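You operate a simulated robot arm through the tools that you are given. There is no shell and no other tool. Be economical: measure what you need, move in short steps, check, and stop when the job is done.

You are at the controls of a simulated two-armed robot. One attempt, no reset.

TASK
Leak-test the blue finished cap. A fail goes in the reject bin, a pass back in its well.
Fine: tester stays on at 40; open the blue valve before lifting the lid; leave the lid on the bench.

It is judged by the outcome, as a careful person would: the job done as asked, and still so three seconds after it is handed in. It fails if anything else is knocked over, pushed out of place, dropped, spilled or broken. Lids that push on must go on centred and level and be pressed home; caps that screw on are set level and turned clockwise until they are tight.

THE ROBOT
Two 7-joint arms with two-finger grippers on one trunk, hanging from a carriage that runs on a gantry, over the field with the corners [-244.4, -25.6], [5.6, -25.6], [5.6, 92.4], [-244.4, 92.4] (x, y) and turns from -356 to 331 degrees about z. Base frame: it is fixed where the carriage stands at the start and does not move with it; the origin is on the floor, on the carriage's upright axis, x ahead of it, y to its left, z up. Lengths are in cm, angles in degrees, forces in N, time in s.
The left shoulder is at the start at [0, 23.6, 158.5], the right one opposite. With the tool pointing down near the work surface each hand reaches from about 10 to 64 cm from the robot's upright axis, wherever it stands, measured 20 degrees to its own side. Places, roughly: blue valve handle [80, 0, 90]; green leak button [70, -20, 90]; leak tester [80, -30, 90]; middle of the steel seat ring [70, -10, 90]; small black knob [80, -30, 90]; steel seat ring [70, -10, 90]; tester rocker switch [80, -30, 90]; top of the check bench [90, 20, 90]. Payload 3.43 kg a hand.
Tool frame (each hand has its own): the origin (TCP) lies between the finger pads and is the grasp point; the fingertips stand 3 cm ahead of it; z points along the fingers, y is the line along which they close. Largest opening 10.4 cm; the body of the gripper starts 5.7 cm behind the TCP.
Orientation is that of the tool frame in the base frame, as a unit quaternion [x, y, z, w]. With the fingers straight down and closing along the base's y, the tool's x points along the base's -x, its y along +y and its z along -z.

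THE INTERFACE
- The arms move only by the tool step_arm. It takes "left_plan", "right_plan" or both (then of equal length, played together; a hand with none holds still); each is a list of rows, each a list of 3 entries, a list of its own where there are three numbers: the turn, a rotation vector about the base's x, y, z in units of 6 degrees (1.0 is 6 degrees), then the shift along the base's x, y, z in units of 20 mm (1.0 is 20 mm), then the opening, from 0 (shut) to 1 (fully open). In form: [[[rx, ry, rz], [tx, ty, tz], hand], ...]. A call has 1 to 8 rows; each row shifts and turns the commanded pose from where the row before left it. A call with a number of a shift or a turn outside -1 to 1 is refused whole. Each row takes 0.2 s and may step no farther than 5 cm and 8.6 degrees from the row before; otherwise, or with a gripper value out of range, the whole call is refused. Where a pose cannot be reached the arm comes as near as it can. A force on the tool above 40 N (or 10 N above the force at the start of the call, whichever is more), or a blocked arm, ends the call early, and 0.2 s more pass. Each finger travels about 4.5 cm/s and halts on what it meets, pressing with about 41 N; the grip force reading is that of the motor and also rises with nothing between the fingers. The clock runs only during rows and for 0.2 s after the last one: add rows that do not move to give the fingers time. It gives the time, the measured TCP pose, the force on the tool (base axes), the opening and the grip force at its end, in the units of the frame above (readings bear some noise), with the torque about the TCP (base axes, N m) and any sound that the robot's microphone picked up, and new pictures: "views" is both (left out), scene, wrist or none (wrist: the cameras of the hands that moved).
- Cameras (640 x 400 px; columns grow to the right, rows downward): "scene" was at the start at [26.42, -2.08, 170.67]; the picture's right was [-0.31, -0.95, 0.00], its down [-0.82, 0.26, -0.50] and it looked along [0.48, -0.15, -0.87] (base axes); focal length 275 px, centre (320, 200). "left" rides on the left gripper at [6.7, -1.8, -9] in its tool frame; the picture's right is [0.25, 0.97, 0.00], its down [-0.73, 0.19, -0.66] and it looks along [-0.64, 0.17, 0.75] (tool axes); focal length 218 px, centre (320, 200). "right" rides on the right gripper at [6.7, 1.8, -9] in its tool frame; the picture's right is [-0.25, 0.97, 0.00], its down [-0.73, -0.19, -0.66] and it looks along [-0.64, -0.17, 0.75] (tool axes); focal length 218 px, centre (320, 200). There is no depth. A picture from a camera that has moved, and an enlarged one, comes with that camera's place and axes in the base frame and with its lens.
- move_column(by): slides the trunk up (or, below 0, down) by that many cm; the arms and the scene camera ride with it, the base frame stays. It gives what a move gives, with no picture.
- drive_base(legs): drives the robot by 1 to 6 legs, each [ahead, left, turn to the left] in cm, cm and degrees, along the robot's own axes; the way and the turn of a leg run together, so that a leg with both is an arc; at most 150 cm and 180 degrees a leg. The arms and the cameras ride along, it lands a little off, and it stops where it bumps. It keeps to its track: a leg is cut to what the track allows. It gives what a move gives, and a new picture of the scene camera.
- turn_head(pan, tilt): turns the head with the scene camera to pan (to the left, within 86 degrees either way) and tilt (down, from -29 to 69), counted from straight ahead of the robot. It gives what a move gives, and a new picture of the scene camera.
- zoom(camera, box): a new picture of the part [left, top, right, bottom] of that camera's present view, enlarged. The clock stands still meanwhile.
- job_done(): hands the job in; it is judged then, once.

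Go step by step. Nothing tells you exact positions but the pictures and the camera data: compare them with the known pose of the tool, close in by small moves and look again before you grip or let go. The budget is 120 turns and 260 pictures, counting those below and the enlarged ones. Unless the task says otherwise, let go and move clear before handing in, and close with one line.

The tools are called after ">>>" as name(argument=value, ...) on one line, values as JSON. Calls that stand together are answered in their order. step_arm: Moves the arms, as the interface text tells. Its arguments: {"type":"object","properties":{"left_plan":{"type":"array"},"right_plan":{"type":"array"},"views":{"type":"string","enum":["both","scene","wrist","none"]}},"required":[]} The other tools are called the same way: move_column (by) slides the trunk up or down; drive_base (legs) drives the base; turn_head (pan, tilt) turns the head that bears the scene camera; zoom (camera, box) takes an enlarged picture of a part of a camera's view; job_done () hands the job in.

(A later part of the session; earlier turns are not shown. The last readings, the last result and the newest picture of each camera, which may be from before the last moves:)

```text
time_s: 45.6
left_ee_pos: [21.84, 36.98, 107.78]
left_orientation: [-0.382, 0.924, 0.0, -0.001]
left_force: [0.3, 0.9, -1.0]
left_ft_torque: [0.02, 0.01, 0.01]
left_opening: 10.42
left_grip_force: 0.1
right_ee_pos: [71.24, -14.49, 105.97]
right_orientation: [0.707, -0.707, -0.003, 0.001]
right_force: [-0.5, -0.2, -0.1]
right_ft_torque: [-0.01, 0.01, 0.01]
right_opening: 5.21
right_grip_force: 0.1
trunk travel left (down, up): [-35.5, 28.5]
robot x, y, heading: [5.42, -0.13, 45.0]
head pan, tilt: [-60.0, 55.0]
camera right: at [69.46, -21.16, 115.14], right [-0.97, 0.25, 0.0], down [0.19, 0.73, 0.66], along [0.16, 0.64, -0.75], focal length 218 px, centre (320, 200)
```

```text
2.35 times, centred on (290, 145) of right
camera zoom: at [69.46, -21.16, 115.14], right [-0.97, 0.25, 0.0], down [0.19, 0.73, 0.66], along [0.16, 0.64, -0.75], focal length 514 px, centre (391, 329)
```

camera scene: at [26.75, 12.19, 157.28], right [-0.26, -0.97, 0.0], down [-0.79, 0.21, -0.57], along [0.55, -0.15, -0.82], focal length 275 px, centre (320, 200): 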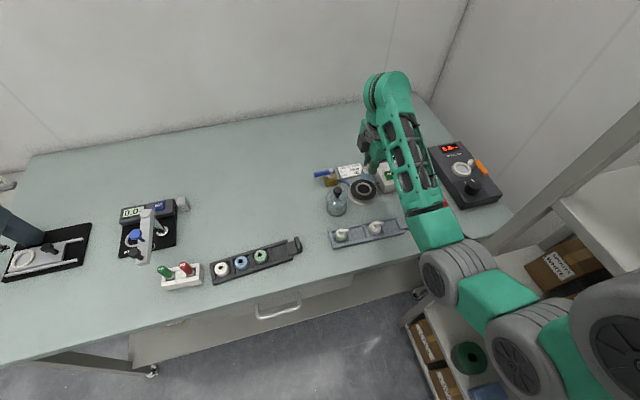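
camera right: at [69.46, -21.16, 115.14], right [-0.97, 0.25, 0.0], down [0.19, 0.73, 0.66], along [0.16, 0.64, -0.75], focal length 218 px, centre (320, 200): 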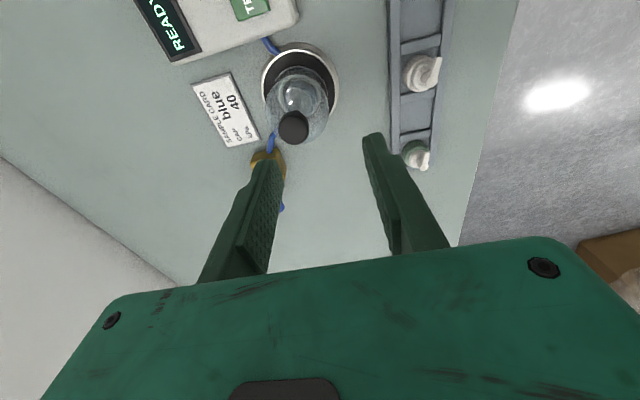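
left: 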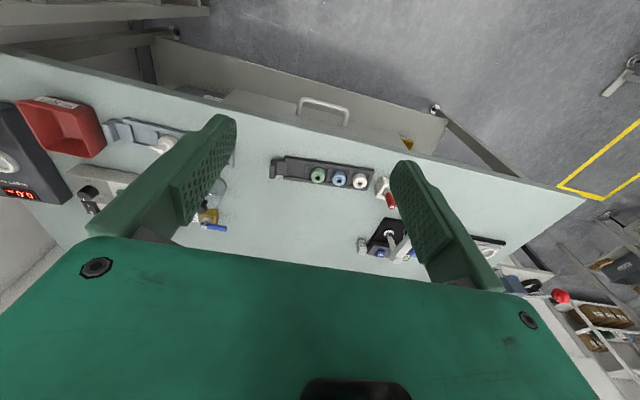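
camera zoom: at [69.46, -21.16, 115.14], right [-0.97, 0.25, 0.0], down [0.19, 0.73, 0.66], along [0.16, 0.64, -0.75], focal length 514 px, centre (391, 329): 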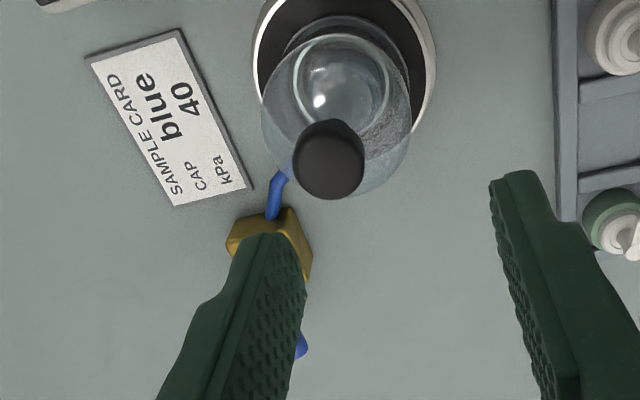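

The lid is seated well. Next I look closely at the blue valve for its position and marks.

>>> step_arm(right_plan=[[[0, 0, 0], [1, 0.5, 0], 0.5], [[0, 0, 0], [1, 0.5, 0], 0.5], [[0, 0, 0], [1, 0.5, 0], 0.5], [[0, 0, 0], [1, 0.5, 0], 0.5], [[0, 0, 0], [0.5, 0.5, 0], 0.5], [[0, 0, 0], [0, 0, 0], 0.5]], views="wrist")

>>> zoom(camera="right", box=[260, 60, 400, 190])

>>> zoom(camera="scene", box=[300, 150, 360, 205])

```text
time_s: 47.0
left_ee_pos: [21.82, 36.79, 107.93]
left_orientation: [-0.382, 0.924, 0.0, 0.0]
left_force: [0.1, -0.6, 0.7]
left_ft_torque: [0.01, -0.01, -0.02]
left_opening: 10.4
left_grip_force: 0.0
right_ee_pos: [80.44, -9.39, 106.0]
right_orientation: [0.707, -0.707, -0.002, 0.0]
right_force: [0.0, 0.7, -0.1]
right_ft_torque: [0.02, 0.0, -0.01]
right_opening: 5.2
right_grip_force: 0.0
trunk travel left (down, up): [-35.5, 28.5]
robot x, y, heading: [5.59, 0.18, 45.1]
head pan, tilt: [-60.0, 55.0]
camera right: at [78.6, -16.14, 115.16], right [-0.97, 0.25, 0.0], down [0.19, 0.73, 0.66], along [0.16, 0.64, -0.75], focal length 218 px, centre (320, 200)
```

right: 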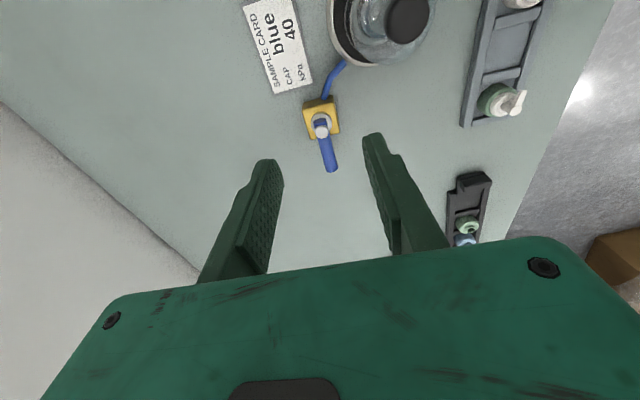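

```text
3.08 times, centred on (330, 125) of right
camera zoom: at [78.6, -16.14, 115.16], right [-0.97, 0.25, 0.0], down [0.19, 0.73, 0.66], along [0.16, 0.64, -0.75], focal length 672 px, centre (289, 431)
```

zoom: 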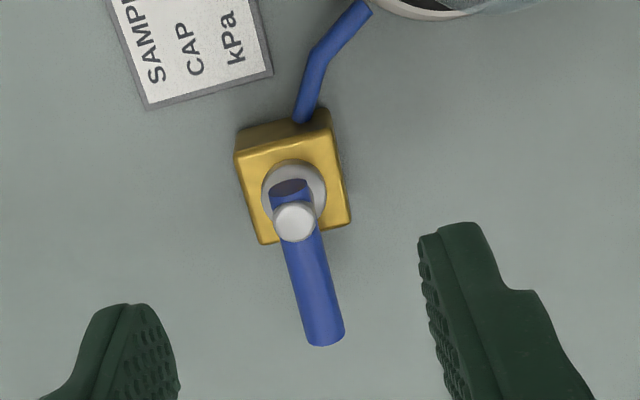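

```text
7.27 times, centred on (330, 178) of scene
camera zoom: at [26.75, 12.19, 157.28], right [-0.26, -0.97, 0.0], down [-0.79, 0.21, -0.57], along [0.55, -0.15, -0.82], focal length 2003 px, centre (247, 364)
```

zoom: 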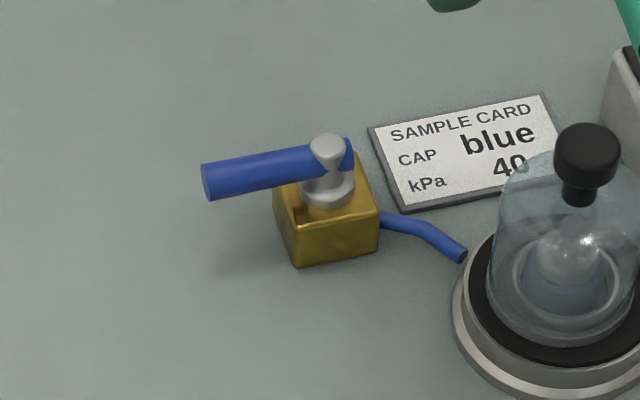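

The handle lies in line with the hose, so the vent is open; it must be shut for the test. Hub at about (80.9,-6.0), handle tip (80.95,-0.7), z about 91. I move over the handle's outer part with a small opening.

>>> step_arm(right_plan=[[[0, 0, 0], [0.25, 1, 0], 0.3], [[0, 0, 0], [0, 1, 0], 0.3], [[0, 0, 0], [0, 1, -0.5], 0.3], [[0, 0, 0], [0, 0.65, -1], 0.3], [[0, 0, 0], [0, 0, -1], 0.3], [[0, 0, 0], [0, 0, -1], 0.3], [[0, 0, 0], [0, 0, -1], 0.3], [[0, 0, 0], [0, 0, 0], 0.3]], views="wrist")

>>> zoom(camera="right", box=[230, 60, 410, 230])

>>> zoom(camera="scene", box=[300, 140, 360, 200])

```text
time_s: 48.8
left_ee_pos: [21.93, 36.79, 107.77]
left_orientation: [-0.382, 0.924, 0.0, 0.0]
left_force: [0.2, -0.2, -0.3]
left_ft_torque: [-0.01, 0.02, 0.0]
left_opening: 10.4
left_grip_force: 0.1
right_ee_pos: [80.96, -2.22, 97.03]
right_orientation: [0.708, -0.706, -0.002, -0.002]
right_force: [0.2, 0.9, 0.0]
right_ft_torque: [0.04, 0.0, 0.03]
right_opening: 3.11
right_grip_force: 0.0
trunk travel left (down, up): [-35.5, 28.5]
robot x, y, heading: [5.36, 0.18, 45.1]
head pan, tilt: [-60.0, 55.0]
camera right: at [79.12, -8.91, 106.07], right [-0.97, 0.25, 0.0], down [0.19, 0.73, 0.66], along [0.16, 0.64, -0.75], focal length 218 px, centre (320, 200)
```

right: 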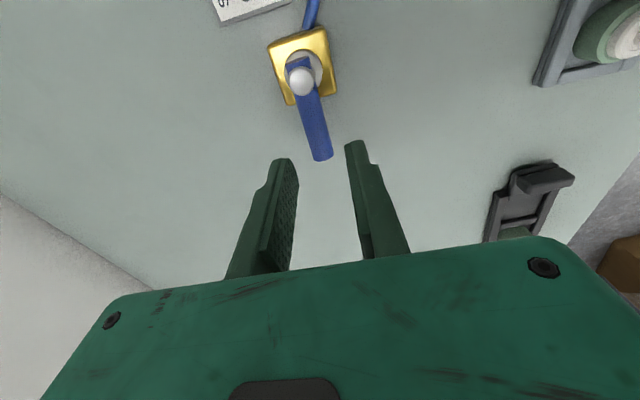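

```text
2.35 times, centred on (320, 145) of right
camera zoom: at [79.12, -8.91, 106.07], right [-0.97, 0.25, 0.0], down [0.19, 0.73, 0.66], along [0.16, 0.64, -0.75], focal length 514 px, centre (320, 329)
```

zoom: 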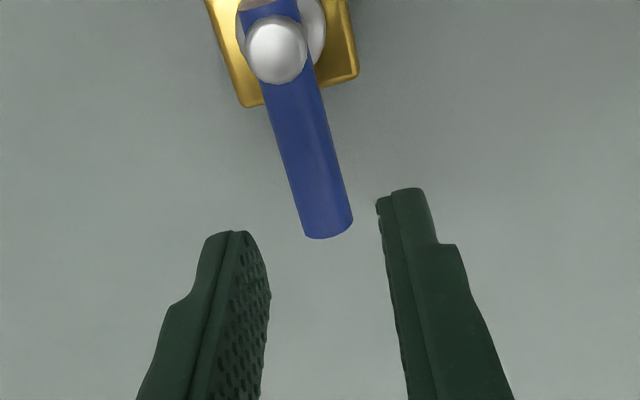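

```text
6.67 times, centred on (330, 170) of scene
camera zoom: at [26.77, 12.19, 157.28], right [-0.26, -0.97, 0.0], down [-0.79, 0.21, -0.57], along [0.55, -0.15, -0.82], focal length 1836 px, centre (253, 400)
```

zoom: 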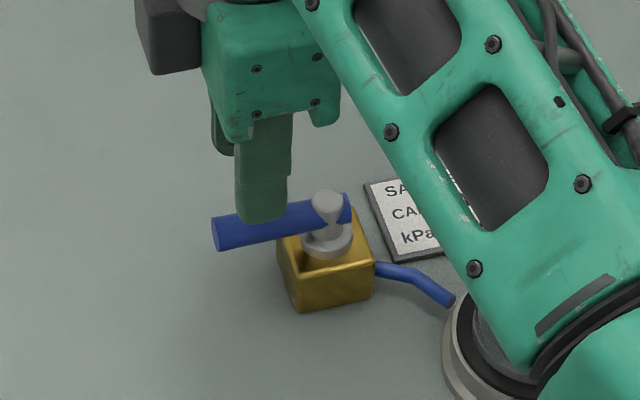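

The fingers straddle the handle line nicely. I lower to handle height and narrow the gap.

>>> step_arm(right_plan=[[[0, 0, 0], [0, 0, -1], 0.3], [[0, 0, 0], [0, 0, -0.95], 0.3], [[0, 0, 0], [0, 0, 0], 0.2], [[0, 0, 0], [0, 0, 0], 0.15]], views="wrist")

>>> zoom(camera="scene", box=[300, 140, 360, 200])

```text
time_s: 49.8
left_ee_pos: [21.96, 36.87, 107.82]
left_orientation: [-0.382, 0.924, 0.0, -0.001]
left_force: [0.8, -0.2, 0.6]
left_ft_torque: [0.04, -0.02, -0.01]
left_opening: 10.4
left_grip_force: 0.1
right_ee_pos: [81.01, -2.15, 93.2]
right_orientation: [0.708, -0.707, -0.001, -0.001]
right_force: [3.4, -0.1, -1.1]
right_ft_torque: [0.02, -0.07, 0.04]
right_opening: 1.75
right_grip_force: 1.5
trunk travel left (down, up): [-35.5, 28.5]
robot x, y, heading: [5.75, 0.11, 44.8]
head pan, tilt: [-60.0, 55.0]
camera right: at [79.16, -8.9, 102.32], right [-0.97, 0.25, 0.0], down [0.19, 0.73, 0.66], along [0.17, 0.64, -0.75], focal length 218 px, centre (320, 200)
```

right: 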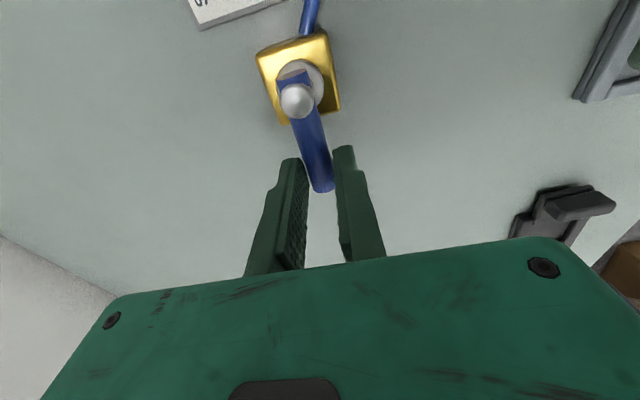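

```text
6.67 times, centred on (330, 170) of scene
camera zoom: at [26.78, 12.2, 157.28], right [-0.26, -0.97, 0.0], down [-0.79, 0.21, -0.57], along [0.55, -0.15, -0.82], focal length 1836 px, centre (253, 400)
```

zoom: 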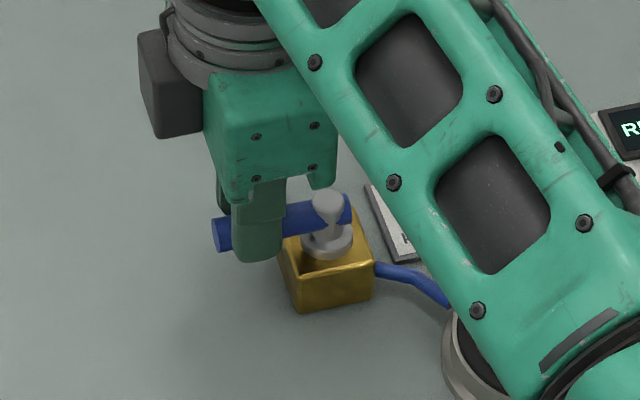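

Fingers straddle the handle. I try turning it clockwise (toward +x) by 12 degrees and watch the force.

>>> step_arm(right_plan=[[[0, 0, -1], [0.2, -0.01, 0], 0.15], [[0, 0, -1], [0.2, -0.03, 0], 0.15], [[0, 0, 0], [0, 0, 0], 0.15]], views="wrist")

>>> zoom(camera="scene", box=[300, 140, 360, 200])

```text
time_s: 50.6
left_ee_pos: [22.02, 36.88, 107.88]
left_orientation: [-0.382, 0.924, 0.0, 0.0]
left_force: [0.9, 0.9, -0.4]
left_ft_torque: [-0.01, -0.02, 0.03]
left_opening: 10.42
left_grip_force: 0.0
right_ee_pos: [81.79, -2.3, 93.32]
right_orientation: [-0.63, 0.777, 0.001, 0.001]
right_force: [1.8, 1.4, -0.7]
right_ft_torque: [-0.02, -0.05, 0.03]
right_opening: 1.68
right_grip_force: 1.2
trunk travel left (down, up): [-35.5, 28.5]
robot x, y, heading: [5.45, -0.03, 44.9]
head pan, tilt: [-60.0, 55.0]
camera right: at [78.53, -8.47, 102.34], right [-0.89, 0.45, 0.0], down [0.34, 0.67, 0.66], along [0.29, 0.59, -0.75], focal length 218 px, centre (320, 200)
```

right: 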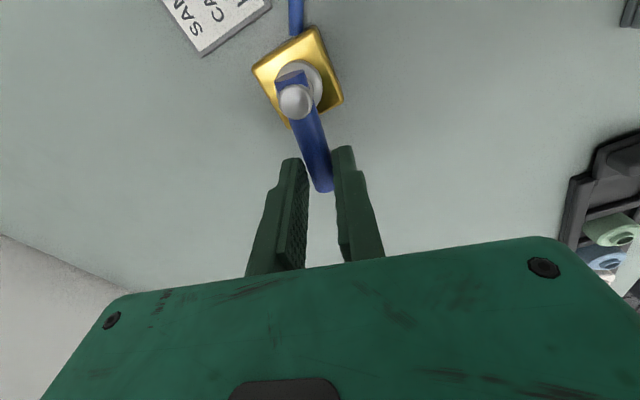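

```text
6.67 times, centred on (330, 170) of scene
camera zoom: at [26.79, 12.2, 157.29], right [-0.26, -0.97, 0.0], down [-0.79, 0.21, -0.57], along [0.55, -0.15, -0.82], focal length 1836 px, centre (253, 400)
```

zoom: 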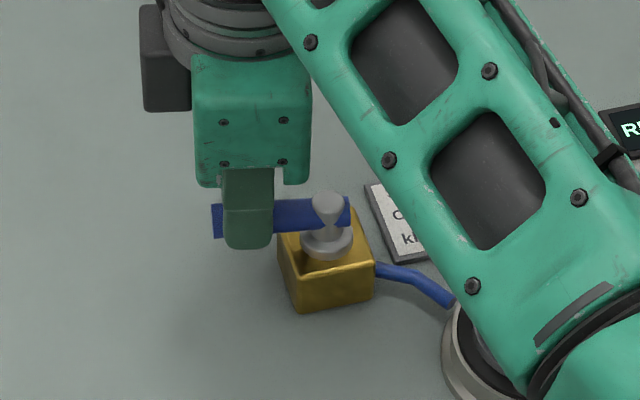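

It turns freely that way and the body stays put. I continue along the arc.

>>> step_arm(right_plan=[[[0, 0, -1], [0.195, -0.052, 0], 0.15], [[0, 0, -1], [0.188, -0.073, 0], 0.15], [[0, 0, -1], [0.18, -0.092, 0], 0.15], [[0, 0, -1], [0.169, -0.11, 0], 0.15], [[0, 0, -1], [0.157, -0.127, 0], 0.15], [[0, 0, -1], [0.143, -0.143, 0], 0.15], [[0, 0, 0], [0, 0, 0], 0.15]], views="wrist")

>>> zoom(camera="scene", box=[300, 140, 360, 200])

```text
time_s: 52.2
left_ee_pos: [21.84, 36.81, 107.91]
left_orientation: [-0.381, 0.924, 0.0, 0.001]
left_force: [0.2, 0.6, 0.0]
left_ft_torque: [0.01, -0.02, 0.0]
left_opening: 10.42
left_grip_force: 0.1
right_ee_pos: [83.81, -3.61, 93.39]
right_orientation: [-0.358, 0.934, 0.0, 0.002]
right_force: [1.5, -1.5, 0.2]
right_ft_torque: [0.0, -0.04, 0.02]
right_opening: 1.64
right_grip_force: 0.8
trunk travel left (down, up): [-35.5, 28.5]
robot x, y, heading: [5.42, 0.35, 44.9]
head pan, tilt: [-60.0, 55.0]
camera right: at [77.55, -6.64, 102.45], right [-0.46, 0.89, 0.0], down [0.67, 0.34, 0.66], along [0.59, 0.3, -0.75], focal length 218 px, centre (320, 200)
```

right: 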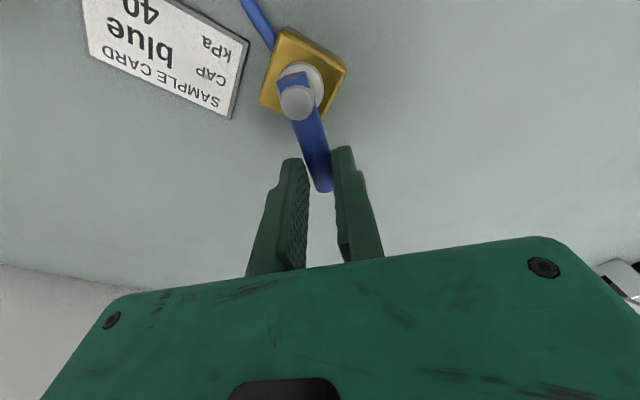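

```text
6.67 times, centred on (330, 170) of scene
camera zoom: at [26.76, 12.18, 157.28], right [-0.26, -0.97, 0.0], down [-0.79, 0.21, -0.57], along [0.55, -0.15, -0.82], focal length 1836 px, centre (253, 400)
```

zoom: 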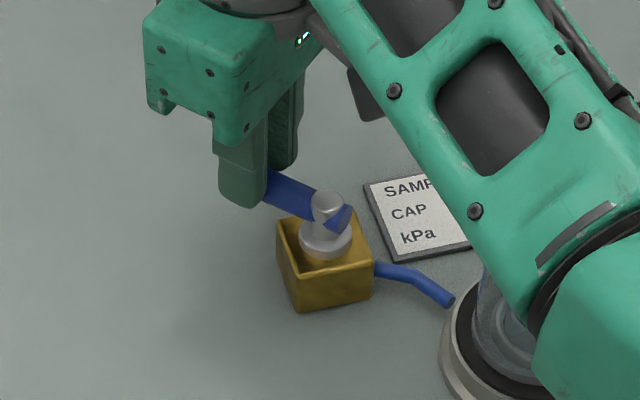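

>>> step_arm(right_plan=[[[0, 0, -1], [0.127, -0.157, 0], 0.15], [[0, 0, -1], [0.11, -0.169, 0], 0.15], [[0, 0, -1], [0.092, -0.18, 0], 0.15], [[0, 0, -1], [0.073, -0.188, 0], 0.15], [[0, 0, -1], [0.052, -0.195, 0], 0.15], [[0, 0, 0], [0, 0, 0], 0.15]], views="none")

>>> step_arm(right_plan=[[[0, 0, -1], [0.032, -0.199, 0], 0.15], [[0, 0, -1], [0.011, -0.201, 0], 0.15], [[0, 0, 0], [0, 0, 0], 0.15]], views="wrist")

>>> zoom(camera="scene", box=[300, 140, 360, 200])

>>> zoom(camera="right", box=[220, 20, 400, 200])

```text
time_s: 53.6
left_ee_pos: [21.91, 36.81, 107.84]
left_orientation: [-0.382, 0.924, 0.0, 0.0]
left_force: [0.6, -0.8, 0.0]
left_ft_torque: [0.01, 0.03, 0.01]
left_opening: 10.42
left_grip_force: 0.1
right_ee_pos: [84.85, -5.29, 93.31]
right_orientation: [-0.104, 0.995, 0.0, 0.002]
right_force: [-0.2, 0.2, 0.0]
right_ft_torque: [-0.01, 0.01, -0.01]
right_opening: 1.63
right_grip_force: 0.8
trunk travel left (down, up): [-35.5, 28.5]
robot x, y, heading: [5.49, 0.23, 44.6]
head pan, tilt: [-60.0, 55.0]
```

```text
time_s: 54.4
left_ee_pos: [21.92, 36.75, 107.85]
left_orientation: [-0.381, 0.924, 0.0, 0.0]
left_force: [0.4, 0.8, -0.6]
left_ft_torque: [-0.01, 0.01, 0.02]
left_opening: 10.4
left_grip_force: 0.1
right_ee_pos: [84.91, -6.03, 93.38]
right_orientation: [0.0, 1.0, 0.0, 0.002]
right_force: [0.9, 0.4, 0.4]
right_ft_torque: [-0.04, -0.01, 0.03]
right_opening: 1.65
right_grip_force: 0.3
trunk travel left (down, up): [-35.5, 28.5]
robot x, y, heading: [5.63, 0.06, 44.8]
head pan, tilt: [-60.0, 55.0]
camera right: at [77.98, -4.22, 102.39], right [0.25, 0.97, 0.0], down [0.73, -0.19, 0.66], along [0.64, -0.17, -0.75], focal length 218 px, centre (320, 200)
```

right: 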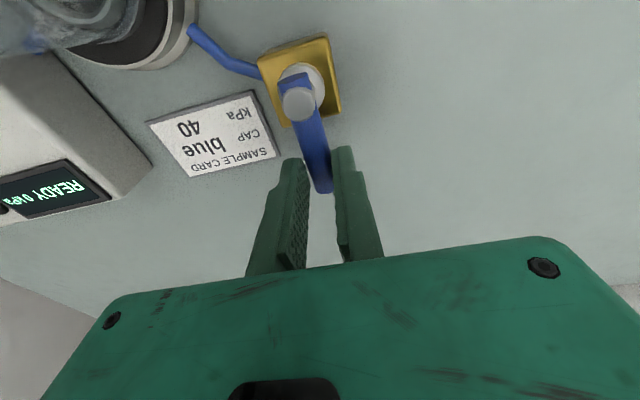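

```text
6.67 times, centred on (330, 170) of scene
camera zoom: at [26.76, 12.19, 157.28], right [-0.26, -0.97, 0.0], down [-0.79, 0.21, -0.57], along [0.55, -0.15, -0.82], focal length 1836 px, centre (253, 400)
```

zoom: 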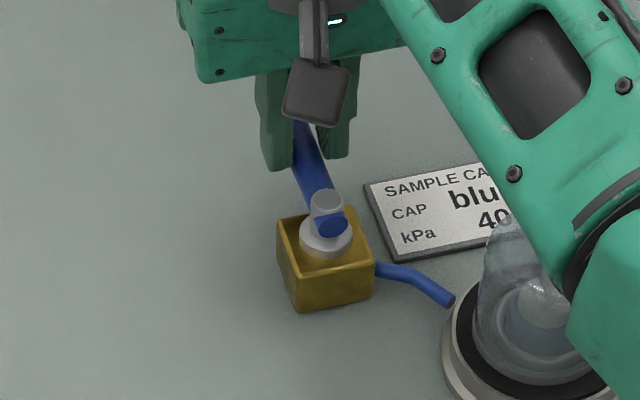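

```text
2.22 times, centred on (310, 110) of right
camera zoom: at [77.98, -4.22, 102.39], right [0.25, 0.97, 0.0], down [0.73, -0.19, 0.66], along [0.64, -0.17, -0.75], focal length 485 px, centre (342, 400)
```

zoom: 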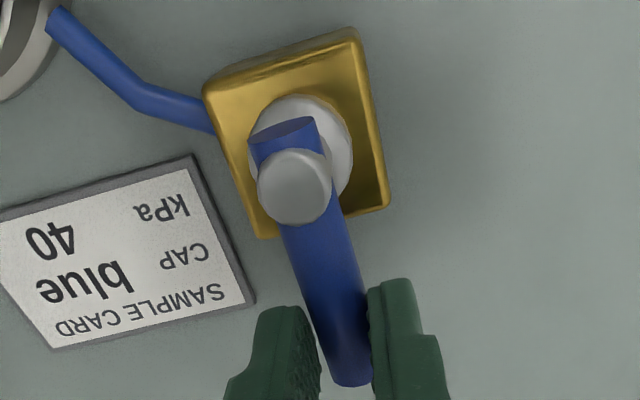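

The handle is now square to the hose. I nudge slightly further to feel whether this is the stop.

>>> step_arm(right_plan=[[[0, 0, -0.5], [0, -0.12, 0], 0.15], [[0, 0, 0], [0, 0, 0], 0.15]], views="wrist")

>>> zoom(camera="right", box=[220, 20, 400, 200])

```text
time_s: 55.0
left_ee_pos: [21.79, 36.88, 107.89]
left_orientation: [-0.382, 0.924, 0.0, 0.0]
left_force: [-1.0, -0.5, -0.1]
left_ft_torque: [-0.03, 0.0, -0.04]
left_opening: 10.42
left_grip_force: 0.0
right_ee_pos: [84.75, -6.13, 93.26]
right_orientation: [0.025, 1.0, 0.001, 0.002]
right_force: [0.5, 3.3, 0.1]
right_ft_torque: [0.06, 0.01, 0.05]
right_opening: 1.75
right_grip_force: 2.0
trunk travel left (down, up): [-35.5, 28.5]
robot x, y, heading: [5.54, 0.21, 44.7]
head pan, tilt: [-60.0, 55.0]
camera right: at [78.05, -4.0, 102.41], right [0.3, 0.95, 0.0], down [0.72, -0.23, 0.66], along [0.63, -0.2, -0.75], focal length 218 px, centre (320, 200)
```

right: 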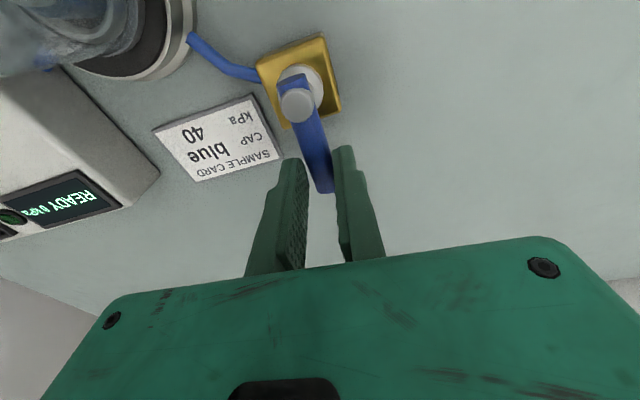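

```text
2.22 times, centred on (310, 110) of right
camera zoom: at [78.05, -4.0, 102.41], right [0.3, 0.95, 0.0], down [0.72, -0.23, 0.66], along [0.63, -0.2, -0.75], focal length 485 px, centre (342, 400)
```

zoom: 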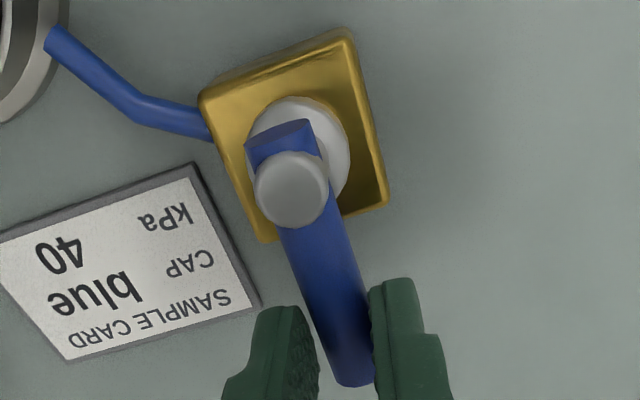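

The vent valve is closed. I let go, rise, and go to look at the TEST button.

>>> step_arm(right_plan=[[[0, 0, 0], [0, 0.08, 0], 0.3], [[0, 0, 0.5], [0, 0, 0], 0.3], [[0, 0, 0], [0, 0, 1], 0.3], [[0, 0, 0], [0, 0, 1], 0.3], [[0, 0, 0], [0, 0, 1], 0.3], [[0, 0, 0], [0, 0, 1], 0.3], [[0, 0, 0], [0, 0, 1], 0.3], [[0, 0, 0], [0, 0, 1], 0.3]], views="none")

>>> step_arm(right_plan=[[[0, 0, 0], [0, -1, 0], 0.3], [[0, 0, 0], [0, -1, 0], 0.3], [[0, 0, 0], [-0.5, -1, 0], 0.1], [[0, 0, 0], [-1, -1, 0], 0], [[0, 0, 0], [-1, -1, 0], 0], [[0, 0, 0], [-1, -1, 0], 0], [[0, 0, 0], [-1, -1, 0], 0], [[0, 0, 0], [-1, -0.9, 0], 0]], views="both")

>>> zoom(camera="scene", box=[310, 140, 430, 230])

>>> zoom(camera="right", box=[220, 0, 420, 170])

```text
time_s: 56.8
left_ee_pos: [22.04, 36.89, 107.94]
left_orientation: [-0.381, 0.924, 0.001, -0.001]
left_force: [0.3, 0.3, 0.5]
left_ft_torque: [0.0, -0.02, 0.01]
left_opening: 10.39
left_grip_force: 0.0
right_ee_pos: [84.94, -5.9, 105.43]
right_orientation: [-0.001, 1.0, 0.001, 0.002]
right_force: [-0.3, 0.2, -0.2]
right_ft_torque: [-0.03, 0.0, -0.01]
right_opening: 3.12
right_grip_force: 0.1
trunk travel left (down, up): [-35.5, 28.5]
robot x, y, heading: [5.56, -0.12, 45.1]
head pan, tilt: [-60.0, 55.0]
```

```text
time_s: 58.6
left_ee_pos: [21.9, 36.86, 107.86]
left_orientation: [-0.382, 0.924, -0.001, 0.0]
left_force: [-0.2, 0.1, 1.2]
left_ft_torque: [-0.03, -0.01, 0.01]
left_opening: 10.4
left_grip_force: 0.2
right_ee_pos: [73.65, -22.1, 105.3]
right_orientation: [-0.001, 1.0, 0.0, 0.001]
right_force: [-0.2, 0.2, -0.2]
right_ft_torque: [-0.02, -0.04, -0.02]
right_opening: 0.0
right_grip_force: 34.3
trunk travel left (down, up): [-35.5, 28.5]
robot x, y, heading: [5.48, 0.13, 44.9]
head pan, tilt: [-60.0, 55.0]
camera scene: at [26.72, 12.18, 157.27], right [-0.26, -0.97, 0.0], down [-0.79, 0.21, -0.57], along [0.55, -0.15, -0.82], focal length 275 px, centre (320, 200)
camera right: at [66.74, -20.26, 114.35], right [0.25, 0.97, 0.0], down [0.73, -0.19, 0.66], along [0.64, -0.16, -0.75], focal length 218 px, centre (320, 200)
```

scene: 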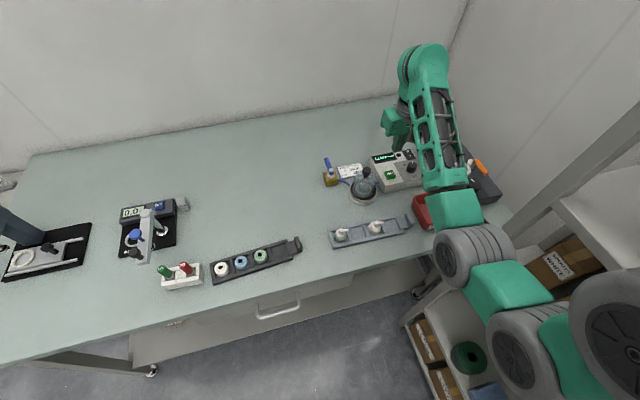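
right: 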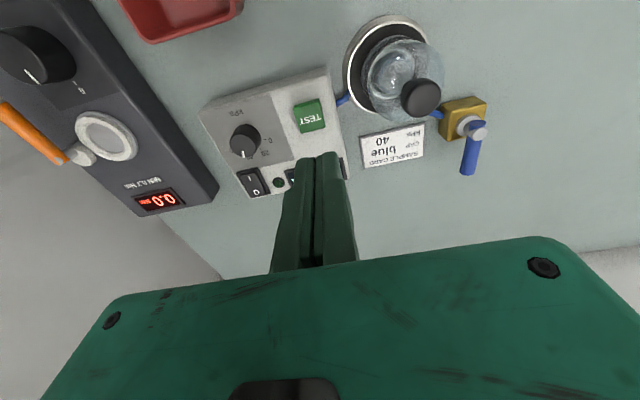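

```text
4.44 times, centred on (370, 185) of scene
camera zoom: at [26.72, 12.18, 157.27], right [-0.26, -0.97, 0.0], down [-0.79, 0.21, -0.57], along [0.55, -0.15, -0.82], focal length 1224 px, centre (98, 267)
```

zoom: 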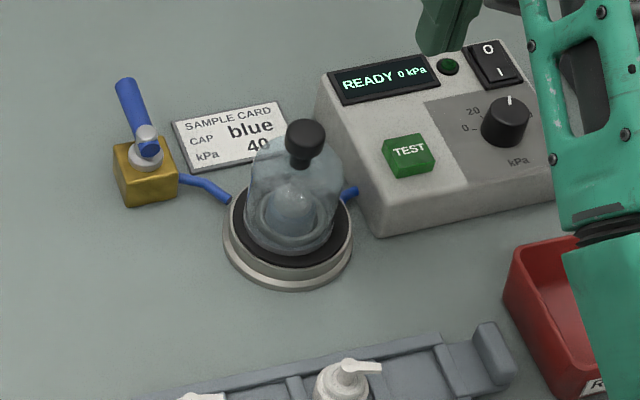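

```text
2.35 times, centred on (320, 85) of right
camera zoom: at [66.74, -20.26, 114.35], right [0.25, 0.97, 0.0], down [0.73, -0.19, 0.66], along [0.64, -0.16, -0.75], focal length 514 px, centre (320, 471)
```

zoom: 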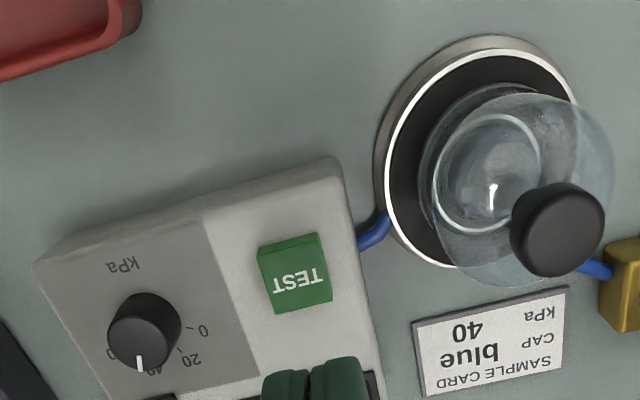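

Lid, closed valve and display (READY 0 kPa) look right. TEST button top at about (75.2,-23.4,90.8); I bring the closed fingertips above it.

>>> step_arm(right_plan=[[[0, 0, 0], [0.77, -0.65, 0], 0], [[0, 0, 0], [0, 0, -1], 0], [[0, 0, 0], [0, 0, -1], 0], [[0, 0, 0], [0, 0, -1], 0], [[0, 0, 0], [0, 0, -1], 0], [[0, 0, 0], [0, 0, -0.6], 0], [[0, 0, 0], [0, 0, 0], 0]], views="wrist")

>>> zoom(camera="scene", box=[340, 130, 440, 220])

>>> zoom(camera="right", box=[240, 60, 400, 200])

```text
time_s: 60.2
left_ee_pos: [21.85, 36.81, 107.78]
left_orientation: [-0.382, 0.924, 0.0, 0.0]
left_force: [0.4, -0.1, -0.2]
left_ft_torque: [0.03, 0.01, 0.02]
left_opening: 10.41
left_grip_force: 0.0
right_ee_pos: [75.46, -23.24, 96.02]
right_orientation: [-0.001, 1.0, 0.0, 0.001]
right_force: [0.1, 0.1, 0.2]
right_ft_torque: [0.04, 0.05, 0.01]
right_opening: 0.0
right_grip_force: 34.6
trunk travel left (down, up): [-35.5, 28.5]
robot x, y, heading: [5.41, -0.08, 45.1]
head pan, tilt: [-60.0, 55.0]
camera right: at [68.51, -21.6, 105.12], right [0.25, 0.97, 0.0], down [0.73, -0.19, 0.66], along [0.64, -0.16, -0.75], focal length 218 px, centre (320, 200)
```

right: 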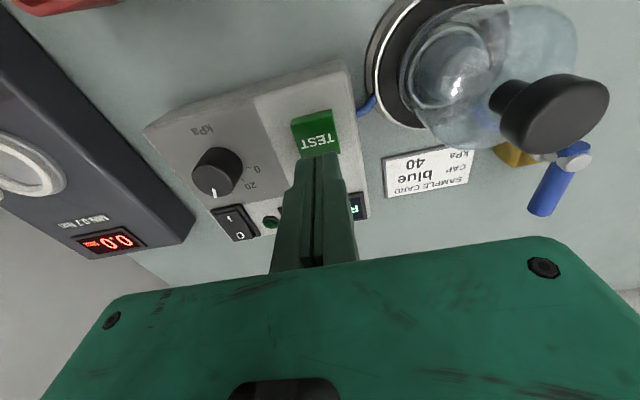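

```text
4.44 times, centred on (390, 175) of scene
camera zoom: at [26.76, 12.19, 157.28], right [-0.26, -0.97, 0.0], down [-0.79, 0.21, -0.57], along [0.55, -0.15, -0.82], focal length 1224 px, centre (9, 311)
```

zoom: 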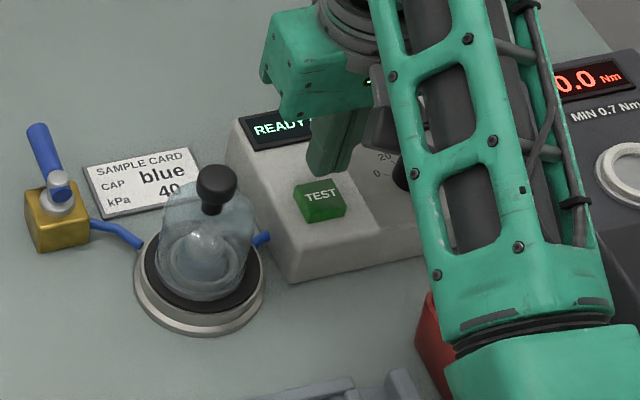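

```text
2.86 times, centred on (320, 130) of right
camera zoom: at [68.51, -21.6, 105.12], right [0.25, 0.97, 0.0], down [0.73, -0.19, 0.66], along [0.64, -0.16, -0.75], focal length 624 px, centre (320, 400)
```

zoom: 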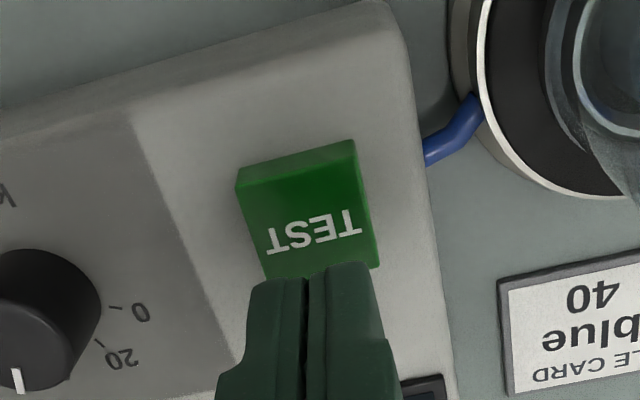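

I shift 5 mm back to centre on the button and lower onto it gently.

>>> step_arm(right_plan=[[[0, 0, 0], [-0.25, -0.08, -0.4], 0], [[0, 0, 0], [0, 0, -0.4], 0], [[0, 0, 0], [0, 0, 0], 0]], views="wrist")

>>> zoom(camera="scene", box=[360, 140, 420, 200])

>>> step_arm(right_plan=[[[0, 0, 0], [0, 0, -0.15], 0], [[0, 0, 0], [0, 0, -0.1], 0]], views="none")

```text
time_s: 61.0
left_ee_pos: [21.84, 36.75, 107.86]
left_orientation: [-0.381, 0.925, -0.001, 0.001]
left_force: [0.2, 0.1, -0.8]
left_ft_torque: [0.0, 0.01, 0.02]
left_opening: 10.39
left_grip_force: 0.0
right_ee_pos: [74.79, -23.5, 94.47]
right_orientation: [0.0, 1.0, 0.0, 0.002]
right_force: [0.3, 0.2, 0.2]
right_ft_torque: [0.0, -0.05, -0.01]
right_opening: 0.0
right_grip_force: 34.8
trunk travel left (down, up): [-35.5, 28.5]
robot x, y, heading: [5.42, 0.02, 45.0]
head pan, tilt: [-60.0, 55.0]
camera right: at [67.99, -21.76, 103.53], right [0.25, 0.97, 0.0], down [0.73, -0.19, 0.66], along [0.64, -0.16, -0.75], focal length 218 px, centre (320, 200)
```

right: 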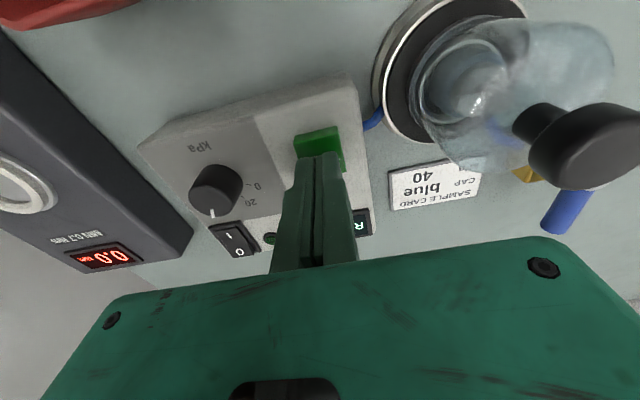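

```text
6.67 times, centred on (390, 170) of scene
camera zoom: at [26.76, 12.19, 157.28], right [-0.26, -0.97, 0.0], down [-0.79, 0.21, -0.57], along [0.55, -0.15, -0.82], focal length 1836 px, centre (-147, 400)
```

zoom: 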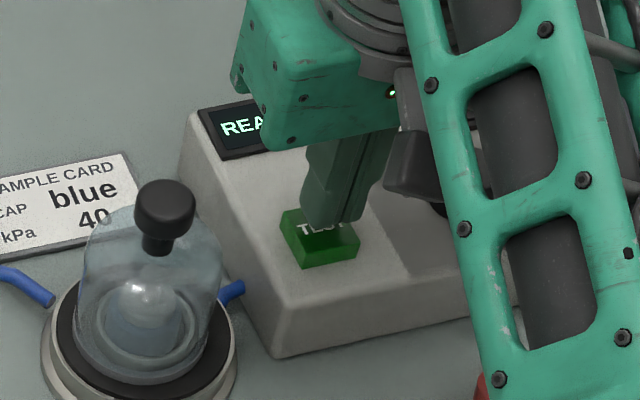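

```text
time_s: 61.6
left_ee_pos: [22.05, 36.84, 107.96]
left_orientation: [-0.382, 0.924, 0.0, -0.001]
left_force: [0.0, -0.5, -0.5]
left_ft_torque: [0.02, 0.01, 0.0]
left_opening: 10.41
left_grip_force: 0.0
right_ee_pos: [74.81, -23.47, 94.0]
right_orientation: [-0.001, 1.0, 0.001, 0.002]
right_force: [0.3, 0.2, 0.4]
right_ft_torque: [-0.04, 0.0, -0.02]
right_opening: 0.01
right_grip_force: 35.0
trunk travel left (down, up): [-35.5, 28.5]
robot x, y, heading: [5.49, 0.03, 44.8]
head pan, tilt: [-60.0, 55.0]
```

>>> step_arm(right_plan=[[[0, 0, 0], [0, 0, -0.1], 0], [[0, 0, 0], [0, 0, -0.1], 0]], views="none")

>>> step_arm(right_plan=[[[0, 0, 0], [0, 0, -0.1], 0], [[0, 0, 0], [0, 0, -0.05], 0]], views="scene")

>>> zoom(camera="scene", box=[360, 140, 420, 200])

```text
time_s: 62.2
left_ee_pos: [21.96, 36.84, 107.88]
left_orientation: [-0.382, 0.924, 0.0, 0.0]
left_force: [-0.3, 0.5, -0.8]
left_ft_torque: [0.0, 0.03, -0.02]
left_opening: 10.39
left_grip_force: 0.1
right_ee_pos: [74.87, -23.39, 93.58]
right_orientation: [-0.001, 1.0, 0.0, 0.002]
right_force: [-0.2, -0.2, -0.6]
right_ft_torque: [-0.01, 0.0, -0.05]
right_opening: 0.0
right_grip_force: 34.4
trunk travel left (down, up): [-35.5, 28.5]
robot x, y, heading: [5.77, -0.33, 44.6]
head pan, tilt: [-60.0, 55.0]
```

```text
time_s: 62.8
left_ee_pos: [21.97, 36.8, 107.91]
left_orientation: [-0.382, 0.924, -0.001, 0.001]
left_force: [0.2, -0.9, -0.3]
left_ft_torque: [0.01, 0.02, 0.04]
left_opening: 10.39
left_grip_force: 0.1
right_ee_pos: [74.91, -23.32, 93.31]
right_orientation: [-0.002, 1.0, 0.0, 0.002]
right_force: [0.5, 1.4, 3.8]
right_ft_torque: [0.03, 0.04, -0.02]
right_opening: 0.61
right_grip_force: 35.1
trunk travel left (down, up): [-35.5, 28.5]
robot x, y, heading: [5.81, -0.2, 44.8]
head pan, tilt: [-60.0, 55.0]
heard: click
camera scene: at [26.77, 12.2, 157.29], right [-0.26, -0.97, 0.0], down [-0.79, 0.21, -0.57], along [0.55, -0.15, -0.82], focal length 275 px, centre (320, 200)
```

scene: 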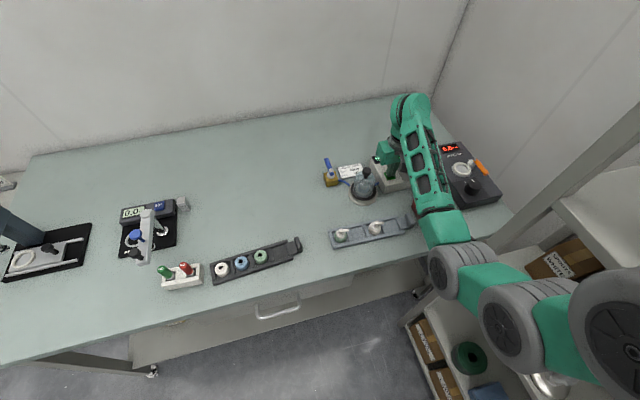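

```text
6.67 times, centred on (390, 170) of scene
camera zoom: at [26.77, 12.2, 157.29], right [-0.26, -0.97, 0.0], down [-0.79, 0.21, -0.57], along [0.55, -0.15, -0.82], focal length 1836 px, centre (-147, 400)
```

zoom: 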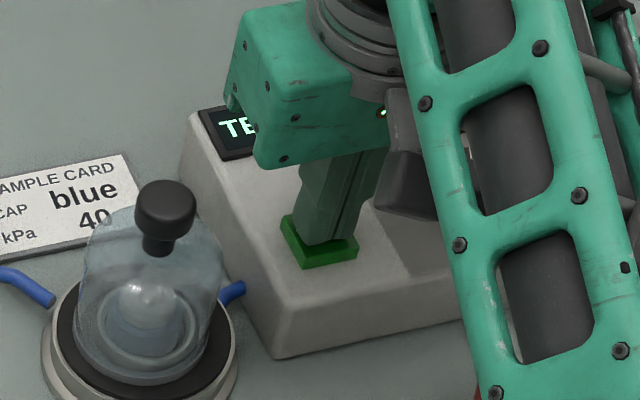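

A click, and the display shows "TE…" (testing). I raise the hand clear toward the front so the display can be read.

>>> step_arm(right_plan=[[[0, 0, 0], [0, 0, 1], 0], [[0, 0, 0], [0, 0, 1], 0], [[0, 0, 0], [-1, 0, 1], 0], [[0, 0, 0], [-1, 0, 1], 0], [[0, 0, 0], [-1, 0, 0.5], 0], [[0, 0, 0], [-1, 0, 0], 0]], views="wrist")

>>> zoom(camera="scene", box=[310, 130, 430, 220])

>>> zoom(camera="right", box=[220, 60, 420, 220])

```text
time_s: 64.2
left_ee_pos: [21.87, 36.77, 107.85]
left_orientation: [-0.381, 0.924, 0.0, 0.0]
left_force: [-0.4, 0.0, 0.2]
left_ft_torque: [-0.05, 0.01, -0.02]
left_opening: 10.4
left_grip_force: 0.1
right_ee_pos: [67.01, -23.44, 102.3]
right_orientation: [-0.001, 1.0, 0.0, 0.001]
right_force: [-0.4, 0.4, -0.5]
right_ft_torque: [0.0, -0.06, 0.03]
right_opening: 0.0
right_grip_force: 34.6
trunk travel left (down, up): [-35.5, 28.5]
robot x, y, heading: [5.2, -0.09, 44.8]
head pan, tilt: [-60.0, 55.0]
camera right: at [60.09, -21.74, 111.43], right [0.25, 0.97, 0.0], down [0.73, -0.19, 0.66], along [0.64, -0.16, -0.75], focal length 218 px, centre (320, 200)
```

right: 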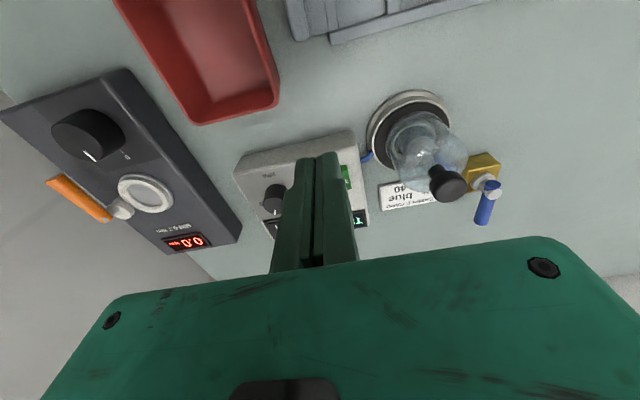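

```text
4.44 times, centred on (370, 175) of scene
camera zoom: at [26.73, 12.2, 157.27], right [-0.26, -0.97, 0.0], down [-0.79, 0.21, -0.57], along [0.55, -0.15, -0.82], focal length 1224 px, centre (98, 311)
```

zoom: 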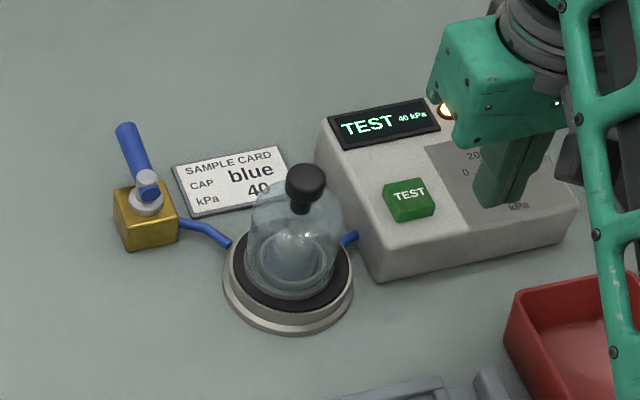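

```text
2.50 times, centred on (320, 140) of right
camera zoom: at [60.09, -21.74, 111.43], right [0.25, 0.97, 0.0], down [0.73, -0.19, 0.66], along [0.64, -0.16, -0.75], focal length 546 px, centre (320, 350)
```

zoom: 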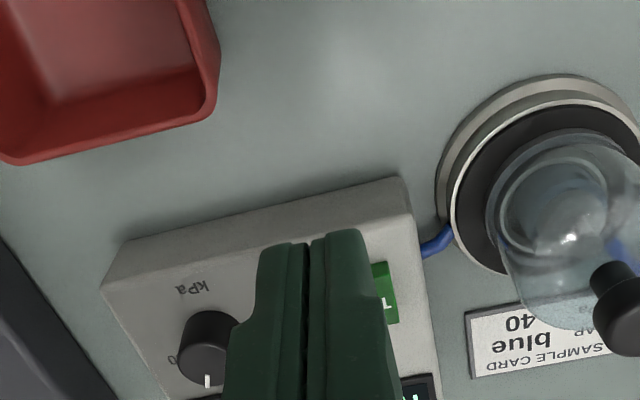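

The tester shows TEST 40 kPa, so it pressurises correctly. I wait for the result.

>>> step_arm(right_plan=[[[0, 0, 0], [0, 0, 0], 0], [[0, 0, 0], [0, 0, 0], 0], [[0, 0, 0], [0, 0, 0], 0], [[0, 0, 0], [0, 0, 0], 0], [[0, 0, 0], [0, 0, 0], 0], [[0, 0, 0], [0, 0, 0], 0], [[0, 0, 0], [0, 0, 0], 0], [[0, 0, 0], [0, 0, 0], 0]], views="none")

>>> zoom(camera="scene", box=[360, 140, 420, 200])

>>> step_arm(right_plan=[[[0, 0, 0], [0, 0, 0], 0], [[0, 0, 0], [0, 0, 0], 0], [[0, 0, 0], [0, 0, 0], 0], [[0, 0, 0], [0, 0, 0], 0], [[0, 0, 0], [0, 0, 0], 0], [[0, 0, 0], [0, 0, 0], 0], [[0, 0, 0], [0, 0, 0], 0], [[0, 0, 0], [0, 0, 0], 0]], views="none")

>>> zoom(camera="scene", box=[360, 140, 420, 200])

```text
time_s: 66.0
left_ee_pos: [21.95, 36.79, 107.87]
left_orientation: [-0.382, 0.924, -0.001, 0.0]
left_force: [0.2, 0.3, 0.1]
left_ft_torque: [0.02, 0.0, -0.01]
left_opening: 10.41
left_grip_force: 0.1
right_ee_pos: [66.91, -23.6, 102.4]
right_orientation: [-0.001, 1.0, -0.001, 0.002]
right_force: [0.0, -0.7, 0.0]
right_ft_torque: [-0.01, -0.01, -0.02]
right_opening: 0.0
right_grip_force: 34.4
trunk travel left (down, up): [-35.5, 28.5]
robot x, y, heading: [5.23, -0.08, 45.0]
head pan, tilt: [-60.0, 55.0]
```

```text
6.67 times, centred on (390, 170) of scene
camera zoom: at [26.76, 12.19, 157.28], right [-0.26, -0.97, 0.0], down [-0.79, 0.21, -0.57], along [0.55, -0.15, -0.82], focal length 1836 px, centre (-147, 400)
```

zoom: 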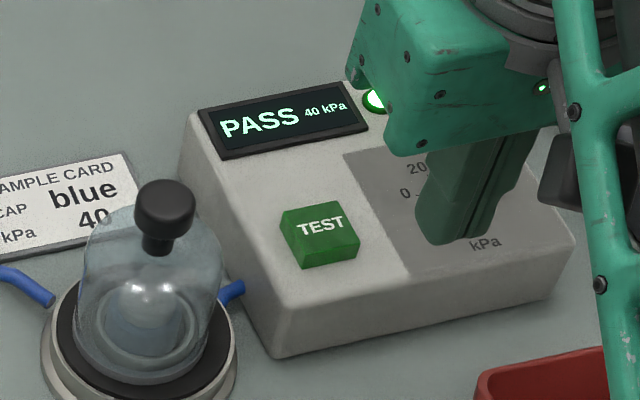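

```text
time_s: 67.8
left_ee_pos: [21.86, 36.81, 107.87]
left_orientation: [-0.382, 0.924, 0.0, 0.001]
left_force: [-0.1, -0.7, -0.6]
left_ft_torque: [0.01, 0.0, -0.02]
left_opening: 10.39
left_grip_force: 0.0
right_ee_pos: [67.07, -23.59, 102.39]
right_orientation: [-0.001, 1.0, 0.0, 0.001]
right_force: [-0.6, 0.2, 0.2]
right_ft_torque: [-0.04, -0.01, 0.01]
right_opening: 0.01
right_grip_force: 34.7
trunk travel left (down, up): [-35.5, 28.5]
robot x, y, heading: [5.67, 0.75, 44.9]
head pan, tilt: [-60.0, 55.0]
```

```text
6.67 times, centred on (390, 170) of scene
camera zoom: at [26.76, 12.19, 157.28], right [-0.26, -0.97, 0.0], down [-0.79, 0.21, -0.57], along [0.55, -0.15, -0.82], focal length 1836 px, centre (-147, 400)
```

zoom: 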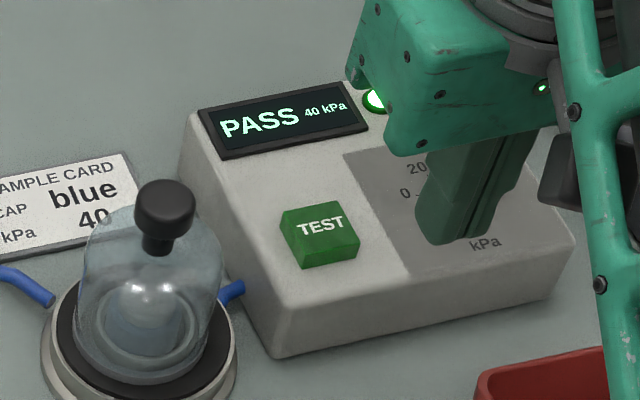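

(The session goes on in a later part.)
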